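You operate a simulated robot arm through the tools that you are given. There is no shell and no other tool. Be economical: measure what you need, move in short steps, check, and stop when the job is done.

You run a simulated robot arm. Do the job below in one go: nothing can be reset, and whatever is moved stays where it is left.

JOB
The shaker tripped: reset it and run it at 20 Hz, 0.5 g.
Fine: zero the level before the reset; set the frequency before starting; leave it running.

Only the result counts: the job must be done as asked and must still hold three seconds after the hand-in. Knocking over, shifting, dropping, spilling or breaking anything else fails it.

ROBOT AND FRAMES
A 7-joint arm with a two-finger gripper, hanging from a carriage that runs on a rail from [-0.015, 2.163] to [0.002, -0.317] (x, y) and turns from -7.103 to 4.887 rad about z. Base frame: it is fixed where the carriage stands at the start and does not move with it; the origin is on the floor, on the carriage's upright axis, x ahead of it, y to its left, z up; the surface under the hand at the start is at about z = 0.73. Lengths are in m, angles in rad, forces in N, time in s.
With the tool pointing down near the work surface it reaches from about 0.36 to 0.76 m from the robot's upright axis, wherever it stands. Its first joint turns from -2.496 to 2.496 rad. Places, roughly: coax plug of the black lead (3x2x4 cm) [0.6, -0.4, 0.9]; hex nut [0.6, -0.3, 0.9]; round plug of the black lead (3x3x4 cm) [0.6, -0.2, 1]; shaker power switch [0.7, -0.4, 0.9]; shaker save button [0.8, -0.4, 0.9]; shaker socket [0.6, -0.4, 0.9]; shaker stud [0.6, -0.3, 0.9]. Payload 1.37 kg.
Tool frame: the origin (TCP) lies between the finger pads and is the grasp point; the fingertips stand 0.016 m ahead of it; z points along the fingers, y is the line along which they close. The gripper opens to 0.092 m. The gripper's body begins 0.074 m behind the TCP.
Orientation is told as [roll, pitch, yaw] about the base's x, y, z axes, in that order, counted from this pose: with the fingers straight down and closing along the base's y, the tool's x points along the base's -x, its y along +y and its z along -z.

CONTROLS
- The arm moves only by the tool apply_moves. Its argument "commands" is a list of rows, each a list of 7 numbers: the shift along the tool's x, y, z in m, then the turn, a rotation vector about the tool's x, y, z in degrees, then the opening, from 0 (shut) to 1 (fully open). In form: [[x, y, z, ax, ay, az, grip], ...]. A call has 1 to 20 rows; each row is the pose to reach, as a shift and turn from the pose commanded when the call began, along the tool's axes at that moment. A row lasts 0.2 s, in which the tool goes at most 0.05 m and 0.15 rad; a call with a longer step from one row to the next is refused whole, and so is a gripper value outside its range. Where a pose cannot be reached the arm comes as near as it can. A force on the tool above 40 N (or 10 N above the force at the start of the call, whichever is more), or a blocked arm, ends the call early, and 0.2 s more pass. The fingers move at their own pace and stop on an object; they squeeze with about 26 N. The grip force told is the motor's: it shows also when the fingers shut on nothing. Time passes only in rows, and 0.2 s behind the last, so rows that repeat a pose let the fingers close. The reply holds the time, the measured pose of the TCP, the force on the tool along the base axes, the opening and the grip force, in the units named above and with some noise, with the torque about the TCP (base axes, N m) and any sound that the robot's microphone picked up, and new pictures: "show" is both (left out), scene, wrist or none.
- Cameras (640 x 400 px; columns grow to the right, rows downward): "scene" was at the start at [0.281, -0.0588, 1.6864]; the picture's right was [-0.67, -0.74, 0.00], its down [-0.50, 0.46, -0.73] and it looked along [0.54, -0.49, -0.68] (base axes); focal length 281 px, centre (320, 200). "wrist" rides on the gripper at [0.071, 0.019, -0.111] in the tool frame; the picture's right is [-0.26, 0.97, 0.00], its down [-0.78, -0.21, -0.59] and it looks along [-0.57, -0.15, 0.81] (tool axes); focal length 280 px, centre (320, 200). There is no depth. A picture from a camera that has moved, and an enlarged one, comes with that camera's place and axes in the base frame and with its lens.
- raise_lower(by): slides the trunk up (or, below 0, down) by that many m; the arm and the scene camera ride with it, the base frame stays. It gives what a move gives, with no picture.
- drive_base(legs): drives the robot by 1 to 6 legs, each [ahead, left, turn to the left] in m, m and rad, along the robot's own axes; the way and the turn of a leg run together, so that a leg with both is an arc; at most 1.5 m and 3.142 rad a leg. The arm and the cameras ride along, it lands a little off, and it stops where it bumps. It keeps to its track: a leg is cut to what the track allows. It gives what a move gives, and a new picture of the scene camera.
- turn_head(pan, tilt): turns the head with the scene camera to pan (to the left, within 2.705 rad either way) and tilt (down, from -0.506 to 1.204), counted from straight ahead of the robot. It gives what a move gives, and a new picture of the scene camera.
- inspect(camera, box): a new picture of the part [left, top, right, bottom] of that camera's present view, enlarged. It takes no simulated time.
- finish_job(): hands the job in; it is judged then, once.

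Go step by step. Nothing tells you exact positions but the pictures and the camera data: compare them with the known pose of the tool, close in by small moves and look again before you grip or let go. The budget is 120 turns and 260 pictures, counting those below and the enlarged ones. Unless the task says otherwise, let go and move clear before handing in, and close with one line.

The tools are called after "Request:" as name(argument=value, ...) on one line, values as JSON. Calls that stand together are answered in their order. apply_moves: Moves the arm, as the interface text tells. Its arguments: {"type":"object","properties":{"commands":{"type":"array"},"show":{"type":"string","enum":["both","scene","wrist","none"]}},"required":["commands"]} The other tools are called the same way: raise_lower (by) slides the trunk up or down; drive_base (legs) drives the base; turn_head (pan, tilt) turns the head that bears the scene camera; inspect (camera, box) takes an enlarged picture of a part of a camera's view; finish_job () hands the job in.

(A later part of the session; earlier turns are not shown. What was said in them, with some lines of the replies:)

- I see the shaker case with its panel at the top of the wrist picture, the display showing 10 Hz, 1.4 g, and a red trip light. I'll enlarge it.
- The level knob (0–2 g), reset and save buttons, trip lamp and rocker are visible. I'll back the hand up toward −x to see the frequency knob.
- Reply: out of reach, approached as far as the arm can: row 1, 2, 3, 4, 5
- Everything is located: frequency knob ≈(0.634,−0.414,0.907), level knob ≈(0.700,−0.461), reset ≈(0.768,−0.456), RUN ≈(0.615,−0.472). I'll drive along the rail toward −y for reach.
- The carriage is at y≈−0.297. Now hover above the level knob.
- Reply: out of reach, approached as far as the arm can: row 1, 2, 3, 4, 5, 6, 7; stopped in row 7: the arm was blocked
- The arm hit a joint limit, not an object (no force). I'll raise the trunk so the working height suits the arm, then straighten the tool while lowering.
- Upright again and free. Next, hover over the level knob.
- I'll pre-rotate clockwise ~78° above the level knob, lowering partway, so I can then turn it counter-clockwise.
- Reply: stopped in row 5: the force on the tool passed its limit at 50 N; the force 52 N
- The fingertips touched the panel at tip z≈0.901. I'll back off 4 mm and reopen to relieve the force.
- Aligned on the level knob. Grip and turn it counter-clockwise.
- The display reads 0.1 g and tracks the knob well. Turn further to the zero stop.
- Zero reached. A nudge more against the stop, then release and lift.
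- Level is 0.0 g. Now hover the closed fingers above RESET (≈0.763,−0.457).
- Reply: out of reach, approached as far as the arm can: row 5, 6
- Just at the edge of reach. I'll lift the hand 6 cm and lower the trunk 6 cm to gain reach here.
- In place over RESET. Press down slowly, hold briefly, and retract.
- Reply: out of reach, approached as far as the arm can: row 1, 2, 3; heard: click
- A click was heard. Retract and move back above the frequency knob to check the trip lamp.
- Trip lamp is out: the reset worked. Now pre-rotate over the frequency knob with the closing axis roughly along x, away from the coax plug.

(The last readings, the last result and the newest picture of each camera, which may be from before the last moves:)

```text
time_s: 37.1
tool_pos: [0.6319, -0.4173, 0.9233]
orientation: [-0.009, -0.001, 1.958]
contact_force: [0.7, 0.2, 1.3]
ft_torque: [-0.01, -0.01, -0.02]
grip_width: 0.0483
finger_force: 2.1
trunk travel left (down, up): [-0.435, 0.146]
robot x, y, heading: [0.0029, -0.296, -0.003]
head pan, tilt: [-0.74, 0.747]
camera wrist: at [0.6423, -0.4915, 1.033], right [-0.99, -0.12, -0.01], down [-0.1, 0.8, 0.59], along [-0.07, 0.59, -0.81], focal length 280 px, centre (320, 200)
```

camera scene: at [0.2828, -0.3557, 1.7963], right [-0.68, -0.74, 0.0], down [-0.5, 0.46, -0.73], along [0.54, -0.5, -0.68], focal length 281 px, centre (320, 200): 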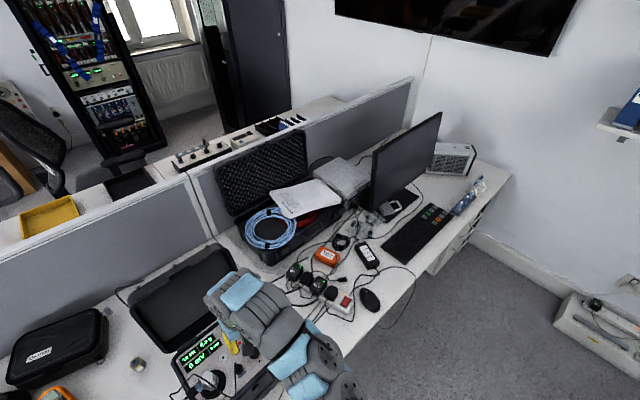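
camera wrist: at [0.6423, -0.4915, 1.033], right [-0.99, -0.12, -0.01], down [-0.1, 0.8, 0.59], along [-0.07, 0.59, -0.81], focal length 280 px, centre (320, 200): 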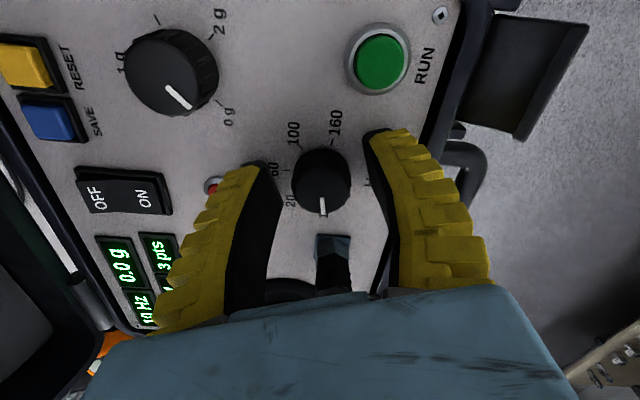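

Centred. Grip and turn clockwise about 48°.

Request:
apply_moves(commands=[[0, 0, 0.002, 0, 0, 0, 0], [0, 0, 0.002, 0, 0, 0, 0], [0, 0, 0.002, 0, 0, 8, 0], [0, 0, 0.002, 0, 0, 16, 0], [0, 0, 0.002, 0, 0, 24, 0], [0, 0, 0.002, 0, 0, 32, 0], [0, 0, 0.002, 0, 0, 40, 0], [0, 0, 0.002, 0, 0, 47, 0], [0, 0, 0.002, 0, 0, 47, 0]], show="both")

Request:
inspect(camera="scene", box=[165, 320, 255, 400])

```text
time_s: 39.1
tool_pos: [0.6323, -0.4129, 0.9189]
orientation: [-0.002, -0.008, 1.138]
contact_force: [-19.2, 12.0, 18.9]
ft_torque: [0.21, 0.21, -0.04]
grip_width: 0.0199
finger_force: 26.5
trunk travel left (down, up): [-0.435, 0.146]
robot x, y, heading: [0.0021, -0.2983, -0.003]
head pan, tilt: [-0.74, 0.747]
camera scene: at [0.2822, -0.3549, 1.796], right [-0.68, -0.74, 0.0], down [-0.5, 0.46, -0.73], along [0.54, -0.5, -0.68], focal length 281 px, centre (320, 200)
camera wrist: at [0.5853, -0.4717, 1.03], right [-0.77, 0.64, 0.0], down [0.52, 0.61, 0.6], along [0.38, 0.46, -0.8], focal length 280 px, centre (320, 200)
```

scene: 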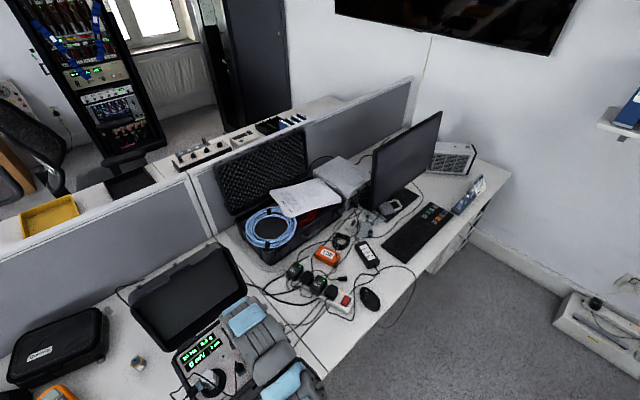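
wrist: 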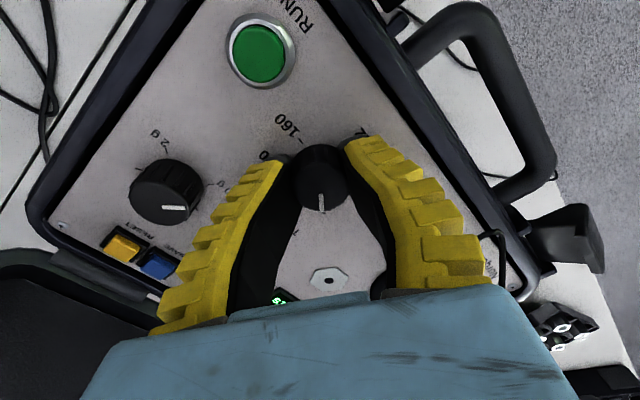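

```text
5.00 times, centred on (210, 360) of scene
camera zoom: at [0.2822, -0.3549, 1.796], right [-0.68, -0.74, 0.0], down [-0.5, 0.46, -0.73], along [0.54, -0.5, -0.68], focal length 1404 px, centre (870, -600)
```

zoom: 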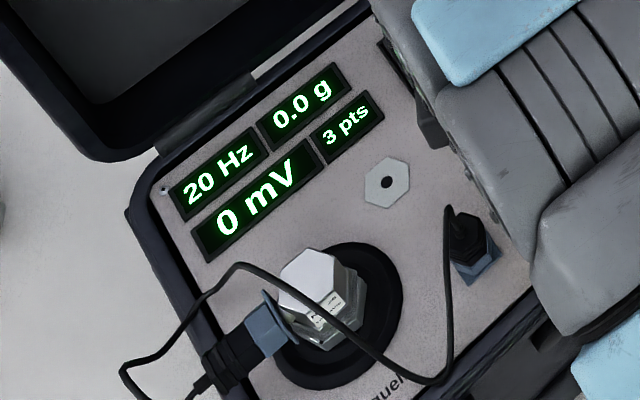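

20 Hz set. Release, lift, and move over the RUN button.

Request:
apply_moves(commands=[[0, 0, -0.001, 0, 0, 0, 0.5], [0, 0, -0.001, 0, 0, 0, 0.5], [0, 0, -0.02, 0, 0, 0, 0.5], [0, 0, -0.05, 0, 0, 0, 0.5], [0, 0, -0.08, 0, 0, 8, 0.3], [0.01, -0.001, -0.08, 0, 0, 16, 0], [0.02, -0.003, -0.08, 0, 0, 24, 0], [0.03, -0.004, -0.08, 0, 0, 32, 0], [0.04, -0.006, -0.08, 0, 0, 40, 0], [0.05, -0.007, -0.08, 0, 0, 48, 0], [0.06, -0.0085, -0.08, 0, 0, 56, 0], [0.06, -0.0085, -0.08, 0, 0, 64, 0], [0.06, -0.0085, -0.06, 0, 0, 65, 0], [0.06, -0.0085, -0.04, 0, 0, 65, 0], [0.06, -0.0085, -0.04, 0, 0, 65, 0]], show="wrist")

```text
time_s: 42.3
tool_pos: [0.6163, -0.4767, 0.959]
orientation: [0.003, -0.007, 0.005]
contact_force: [-0.4, -0.9, 0.0]
ft_torque: [0.03, 0.01, 0.01]
grip_width: 0.0
finger_force: 25.6
trunk travel left (down, up): [-0.435, 0.146]
robot x, y, heading: [0.0012, -0.2966, -0.007]
head pan, tilt: [-0.74, 0.747]
camera wrist: at [0.5446, -0.4579, 1.0705], right [0.26, 0.97, 0.01], down [0.78, -0.21, 0.59], along [0.57, -0.15, -0.8], focal length 280 px, centre (320, 200)
```

wrist: 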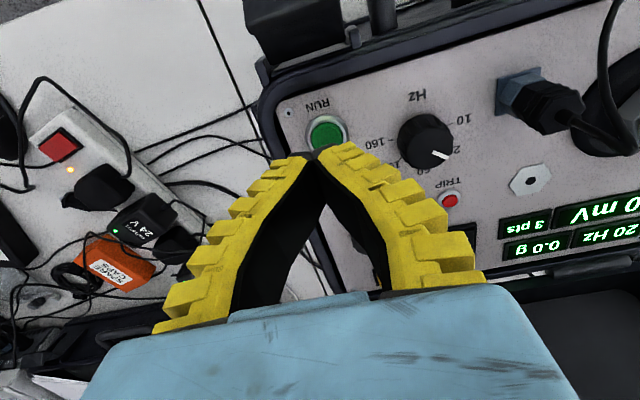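

Request:
apply_moves(commands=[[0.002, 0.005, 0.015, 0, 0, 0, 0], [0.002, 0.005, 0.027, 0, 0, 0, 0], [0.002, 0.005, 0.034, 0, 0, 0, 0], [0.002, 0.005, 0.034, 0, 0, 0, 0]], show="wrist")

```text
time_s: 43.3
tool_pos: [0.6143, -0.4706, 0.9254]
orientation: [0.003, -0.007, 0.004]
contact_force: [-0.7, 0.1, 0.3]
ft_torque: [0.02, -0.01, -0.04]
grip_width: 0.0001
finger_force: 25.7
trunk travel left (down, up): [-0.435, 0.146]
robot x, y, heading: [0.0061, -0.2957, 0.001]
head pan, tilt: [-0.74, 0.747]
camera wrist: at [0.5429, -0.4527, 1.0359], right [0.26, 0.97, 0.01], down [0.78, -0.21, 0.59], along [0.58, -0.15, -0.8], focal length 280 px, centre (320, 200)
```

wrist: 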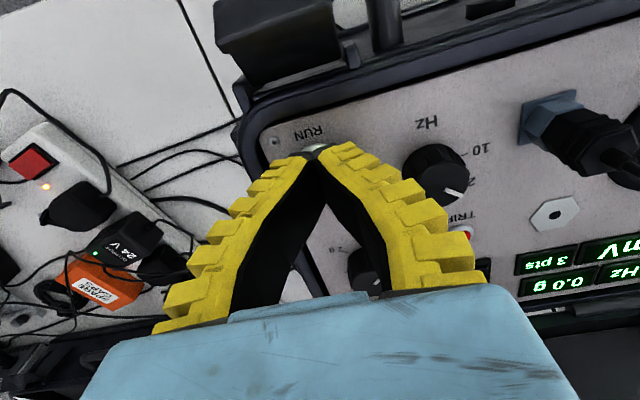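

Request:
apply_moves(commands=[[0, 0, 0.003, 0, 0, 0, 0], [0, 0, 0.005, 0, 0, 0, 0], [0, 0, 0.006, 0, 0, 0, 0]], show="wrist")

```text
time_s: 44.1
tool_pos: [0.6143, -0.4706, 0.9212]
orientation: [0.005, -0.01, 0.005]
contact_force: [-0.2, 1.4, 2.3]
ft_torque: [-0.01, -0.02, 0.04]
grip_width: 0.0058
finger_force: 26.1
trunk travel left (down, up): [-0.435, 0.146]
robot x, y, heading: [0.0007, -0.2967, -0.005]
head pan, tilt: [-0.74, 0.747]
heard: click
camera wrist: at [0.5432, -0.4526, 1.0313], right [0.26, 0.97, 0.01], down [0.78, -0.21, 0.6], along [0.58, -0.15, -0.8], focal length 280 px, centre (320, 200)
```

wrist: 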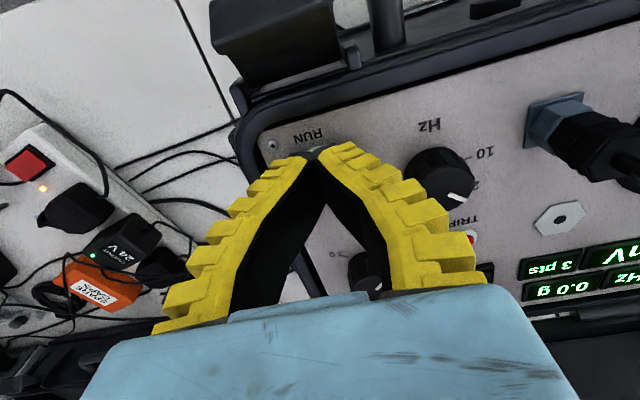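

Clicked. Lift off and go back above the level knob, checking RUN's lamp.

Request:
apply_moves(commands=[[0, 0, -0.03, 0, 0, 0, 0], [-0.02, 0.002, -0.07, 0, 0, 0, 0], [-0.06, 0.006, -0.09, 0, 0, 0, 0.3], [-0.085, 0.011, -0.1, 0, 0, 0, 0.55], [-0.085, 0.011, -0.1, 0, 0, 0, 0.55]], show="wrist")

Request:
inspect(camera="wrist", box=[220, 0, 480, 170])

```text
time_s: 45.3
tool_pos: [0.6983, -0.46, 1.0224]
orientation: [0.003, -0.009, 0.004]
contact_force: [-0.1, 0.3, -0.4]
ft_torque: [0.0, -0.02, 0.01]
grip_width: 0.0533
finger_force: 2.2
trunk travel left (down, up): [-0.435, 0.146]
robot x, y, heading: [0.0012, -0.296, -0.002]
head pan, tilt: [-0.74, 0.747]
camera wrist: at [0.6269, -0.441, 1.1325], right [0.26, 0.97, 0.01], down [0.78, -0.21, 0.6], along [0.58, -0.15, -0.8], focal length 280 px, centre (320, 200)
```

wrist: 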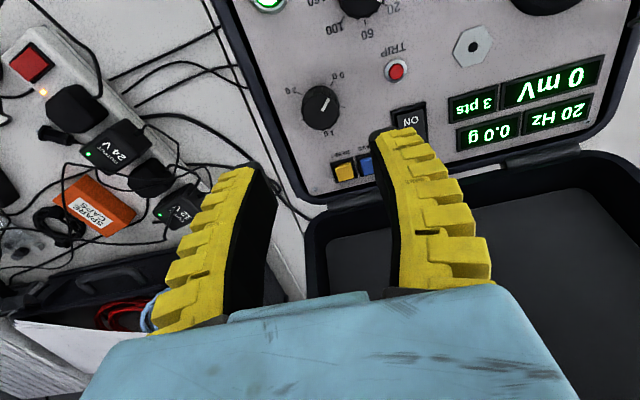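

```text
2.35 times, centred on (350, 85) of wrist
camera zoom: at [0.6269, -0.441, 1.1325], right [0.26, 0.97, 0.01], down [0.78, -0.21, 0.6], along [0.58, -0.15, -0.8], focal length 660 px, centre (249, 471)
```

zoom: 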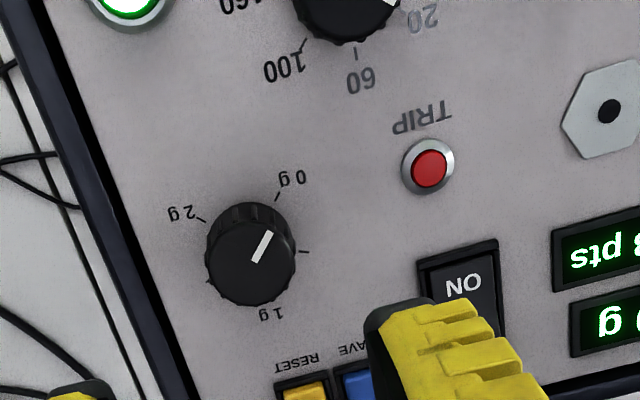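

RUN is lit. Descend on the level knob.

Request:
apply_moves(commands=[[0, 0.002, 0.04, 0, 0, 0, 0.55], [0, 0.002, 0.075, 0, 0, 0, 0.55], [0, 0.002, 0.092, 0, 0, 0, 0.55], [0, 0.002, 0.1, 0, 0, 0, 0.55], [0, 0.002, 0.1, 0, 0, 0, 0.55]], show="wrist")

```text
time_s: 46.5
tool_pos: [0.6991, -0.4581, 0.9196]
orientation: [0.004, -0.008, 0.005]
contact_force: [0.4, -0.1, -0.2]
ft_torque: [0.01, 0.0, 0.0]
grip_width: 0.0534
finger_force: 1.8
trunk travel left (down, up): [-0.435, 0.146]
robot x, y, heading: [0.0035, -0.3007, -0.006]
head pan, tilt: [-0.74, 0.747]
camera wrist: at [0.6277, -0.4398, 1.0319], right [0.26, 0.97, 0.01], down [0.78, -0.21, 0.59], along [0.58, -0.15, -0.8], focal length 280 px, centre (320, 200)
```

wrist: 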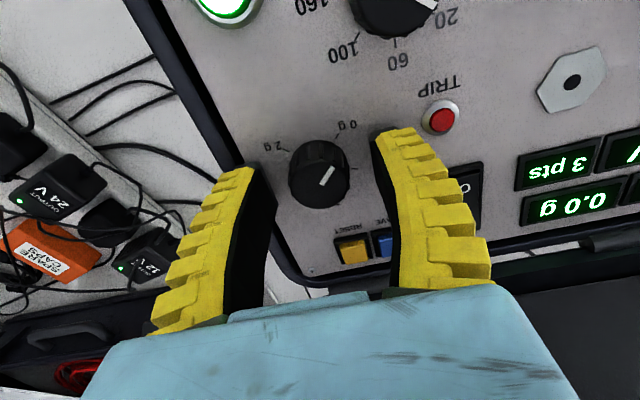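

Request:
apply_moves(commands=[[0, 0, 0, 0, 0, 0, 0], [0, 0, 0, 0, 0, 0, 0], [0, 0, 0, 0, 0, 8, 0], [0, 0, 0, 0, 0, 16, 0], [0, 0, 0, 0, 0, 24, 0], [0, 0, 0, 0, 0, 32, 0], [0, 0, 0, 0, 0, 40, 0], [0, 0, 0, 0, 0, 48, 0], [0, 0, 0, 0, 0, 54, 0], [0, 0, 0, 0, 0, 60, 0], [0, 0, 0, 0, 0, 60, 0]], show="both")

Request:
inspect(camera="scene", box=[165, 320, 255, 400])

```text
time_s: 48.9
tool_pos: [0.6969, -0.4593, 0.9214]
orientation: [0.008, 0.0, -1.045]
contact_force: [-7.4, -3.4, 6.2]
ft_torque: [0.13, 0.17, -0.03]
grip_width: 0.0211
finger_force: 26.6
trunk travel left (down, up): [-0.435, 0.146]
robot x, y, heading: [0.0011, -0.2952, -0.004]
head pan, tilt: [-0.74, 0.747]
camera scene: at [0.2826, -0.3561, 1.7962], right [-0.68, -0.74, 0.0], down [-0.5, 0.46, -0.73], along [0.54, -0.5, -0.68], focal length 281 px, centre (320, 200)
camera wrist: at [0.6791, -0.3882, 1.0319], right [0.97, 0.26, 0.01], down [0.2, -0.78, 0.59], along [0.16, -0.57, -0.81], focal length 280 px, centre (320, 200)
```

scene: 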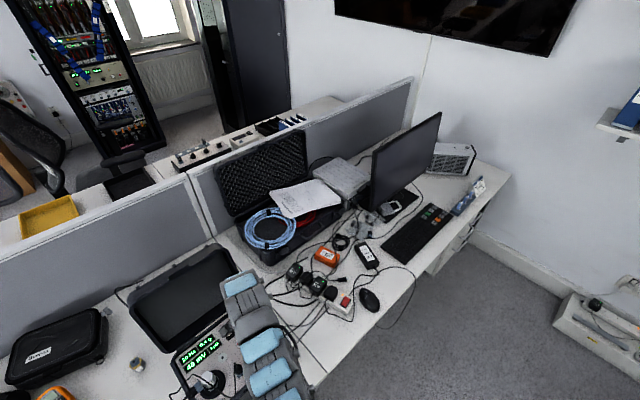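
wrist: 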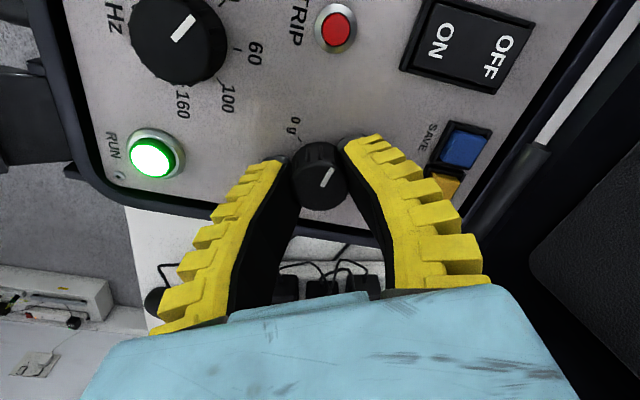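

```text
5.00 times, centred on (210, 360) of scene
camera zoom: at [0.2826, -0.3561, 1.7962], right [-0.68, -0.74, 0.0], down [-0.5, 0.46, -0.73], along [0.54, -0.5, -0.68], focal length 1404 px, centre (870, -600)
```

zoom: 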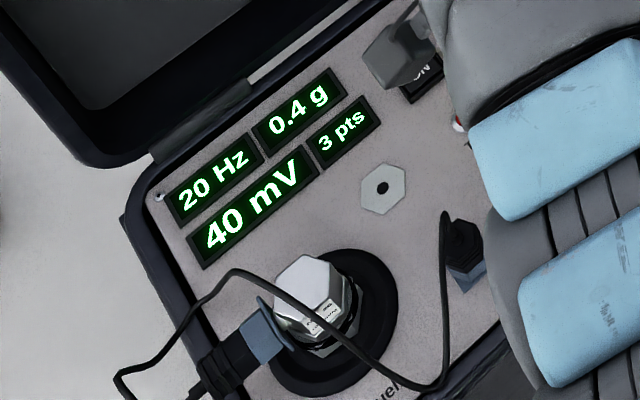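

0.4 g, 40 mV, running. A little more: +8°.

Request:
apply_moves(commands=[[0, 0, 0, 0, 0, 4, 0], [0, 0, 0, 0, 0, 8, 0], [0, 0, 0, 0, 0, 8, 0]], show="none")

Request:
inspect(camera="scene", box=[165, 320, 255, 400])

```text
time_s: 49.7
tool_pos: [0.6986, -0.458, 0.9198]
orientation: [0.006, 0.002, -1.185]
contact_force: [-11.1, -5.1, 6.6]
ft_torque: [0.23, 0.24, 0.03]
grip_width: 0.0207
finger_force: 26.0
trunk travel left (down, up): [-0.435, 0.146]
robot x, y, heading: [0.0019, -0.2994, -0.002]
head pan, tilt: [-0.74, 0.747]
```

```text
5.00 times, centred on (210, 360) of scene
camera zoom: at [0.2824, -0.3562, 1.7962], right [-0.68, -0.74, 0.0], down [-0.5, 0.46, -0.73], along [0.54, -0.5, -0.68], focal length 1404 px, centre (870, -600)
```

zoom: 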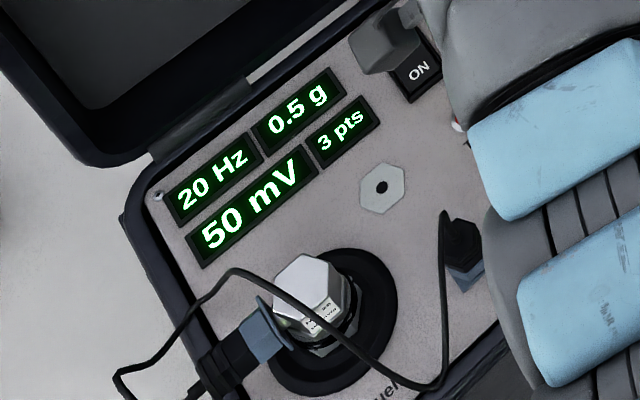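

0.5 g, 50 mV. Release and lift clear.

Request:
apply_moves(commands=[[0, 0, 0, 0, 0, 8, 0], [0, 0, 0, 0, 0, 8, 0.5], [0, 0, 0, 0, 0, 8, 0.5], [0, 0, -0.02, 0, 0, 8, 0.5], [0, 0, -0.06, 0, 0, 8, 0.5], [0, 0, -0.1, 0, 0, 8, 0.5], [0, 0, -0.1, 0, 0, 8, 0.5]], show="wrist")

Request:
inspect(camera="scene", box=[165, 320, 255, 400])

```text
time_s: 51.3
tool_pos: [0.6979, -0.4579, 1.0193]
orientation: [0.007, 0.004, -1.323]
contact_force: [0.4, 0.5, -0.1]
ft_torque: [-0.04, 0.02, 0.03]
grip_width: 0.0489
finger_force: 2.2
trunk travel left (down, up): [-0.435, 0.146]
robot x, y, heading: [0.0005, -0.2927, -0.006]
head pan, tilt: [-0.74, 0.747]
camera wrist: at [0.6997, -0.3845, 1.1306], right [1.0, -0.02, 0.01], down [-0.02, -0.81, 0.58], along [0.0, -0.58, -0.81], focal length 280 px, centre (320, 200)
```

wrist: 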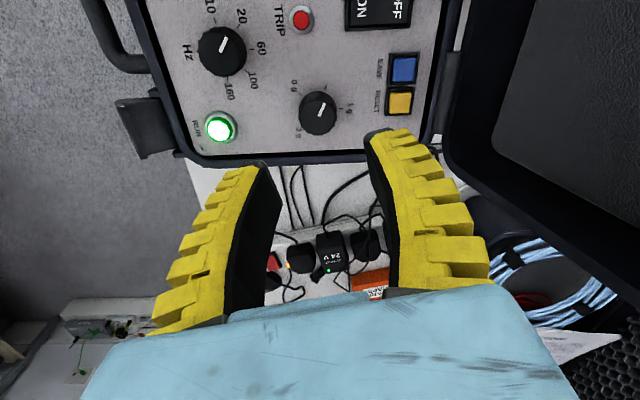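

```text
5.00 times, centred on (210, 360) of scene
camera zoom: at [0.283, -0.3554, 1.7964], right [-0.68, -0.74, 0.0], down [-0.5, 0.46, -0.73], along [0.54, -0.5, -0.68], focal length 1404 px, centre (870, -600)
```

zoom: 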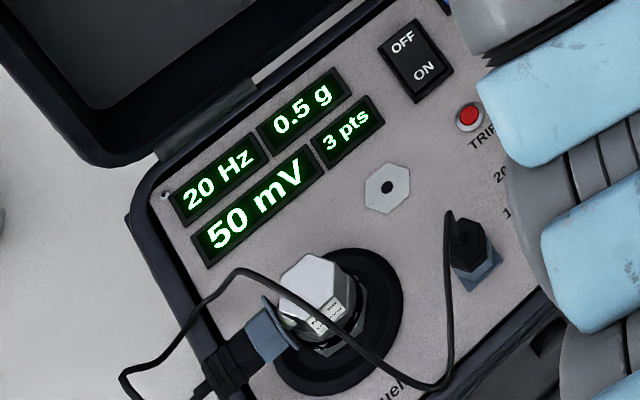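

The last call turned the knob a few extra degrees before opening; I'll check the pointer against the 0.5 tick.

Request:
inspect(camera="wrist", box=[270, 70, 370, 150])

```text
5.00 times, centred on (320, 110) of wrist
camera zoom: at [0.6997, -0.3845, 1.1306], right [1.0, -0.02, 0.01], down [-0.02, -0.81, 0.58], along [0.0, -0.58, -0.81], focal length 1402 px, centre (320, 650)
```

zoom: 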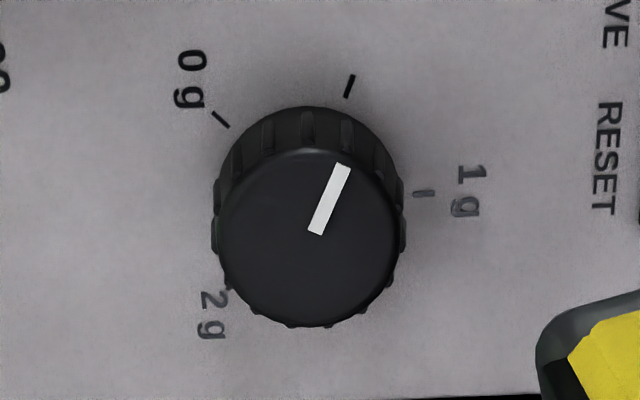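

The pointer is parallel to the 0.5 g tick, the display reads 20 Hz, 0.5 g and 50 mV, RUN is lit, TRIP is out, and the hand is clear. Handing in.

Request:
finish_job()

```text
The job is handed in.
```

The shaker is reset and running at 20 Hz, 0.5 g: the level was zeroed before the reset, the frequency was set before RUN, and the trip lamp is out.
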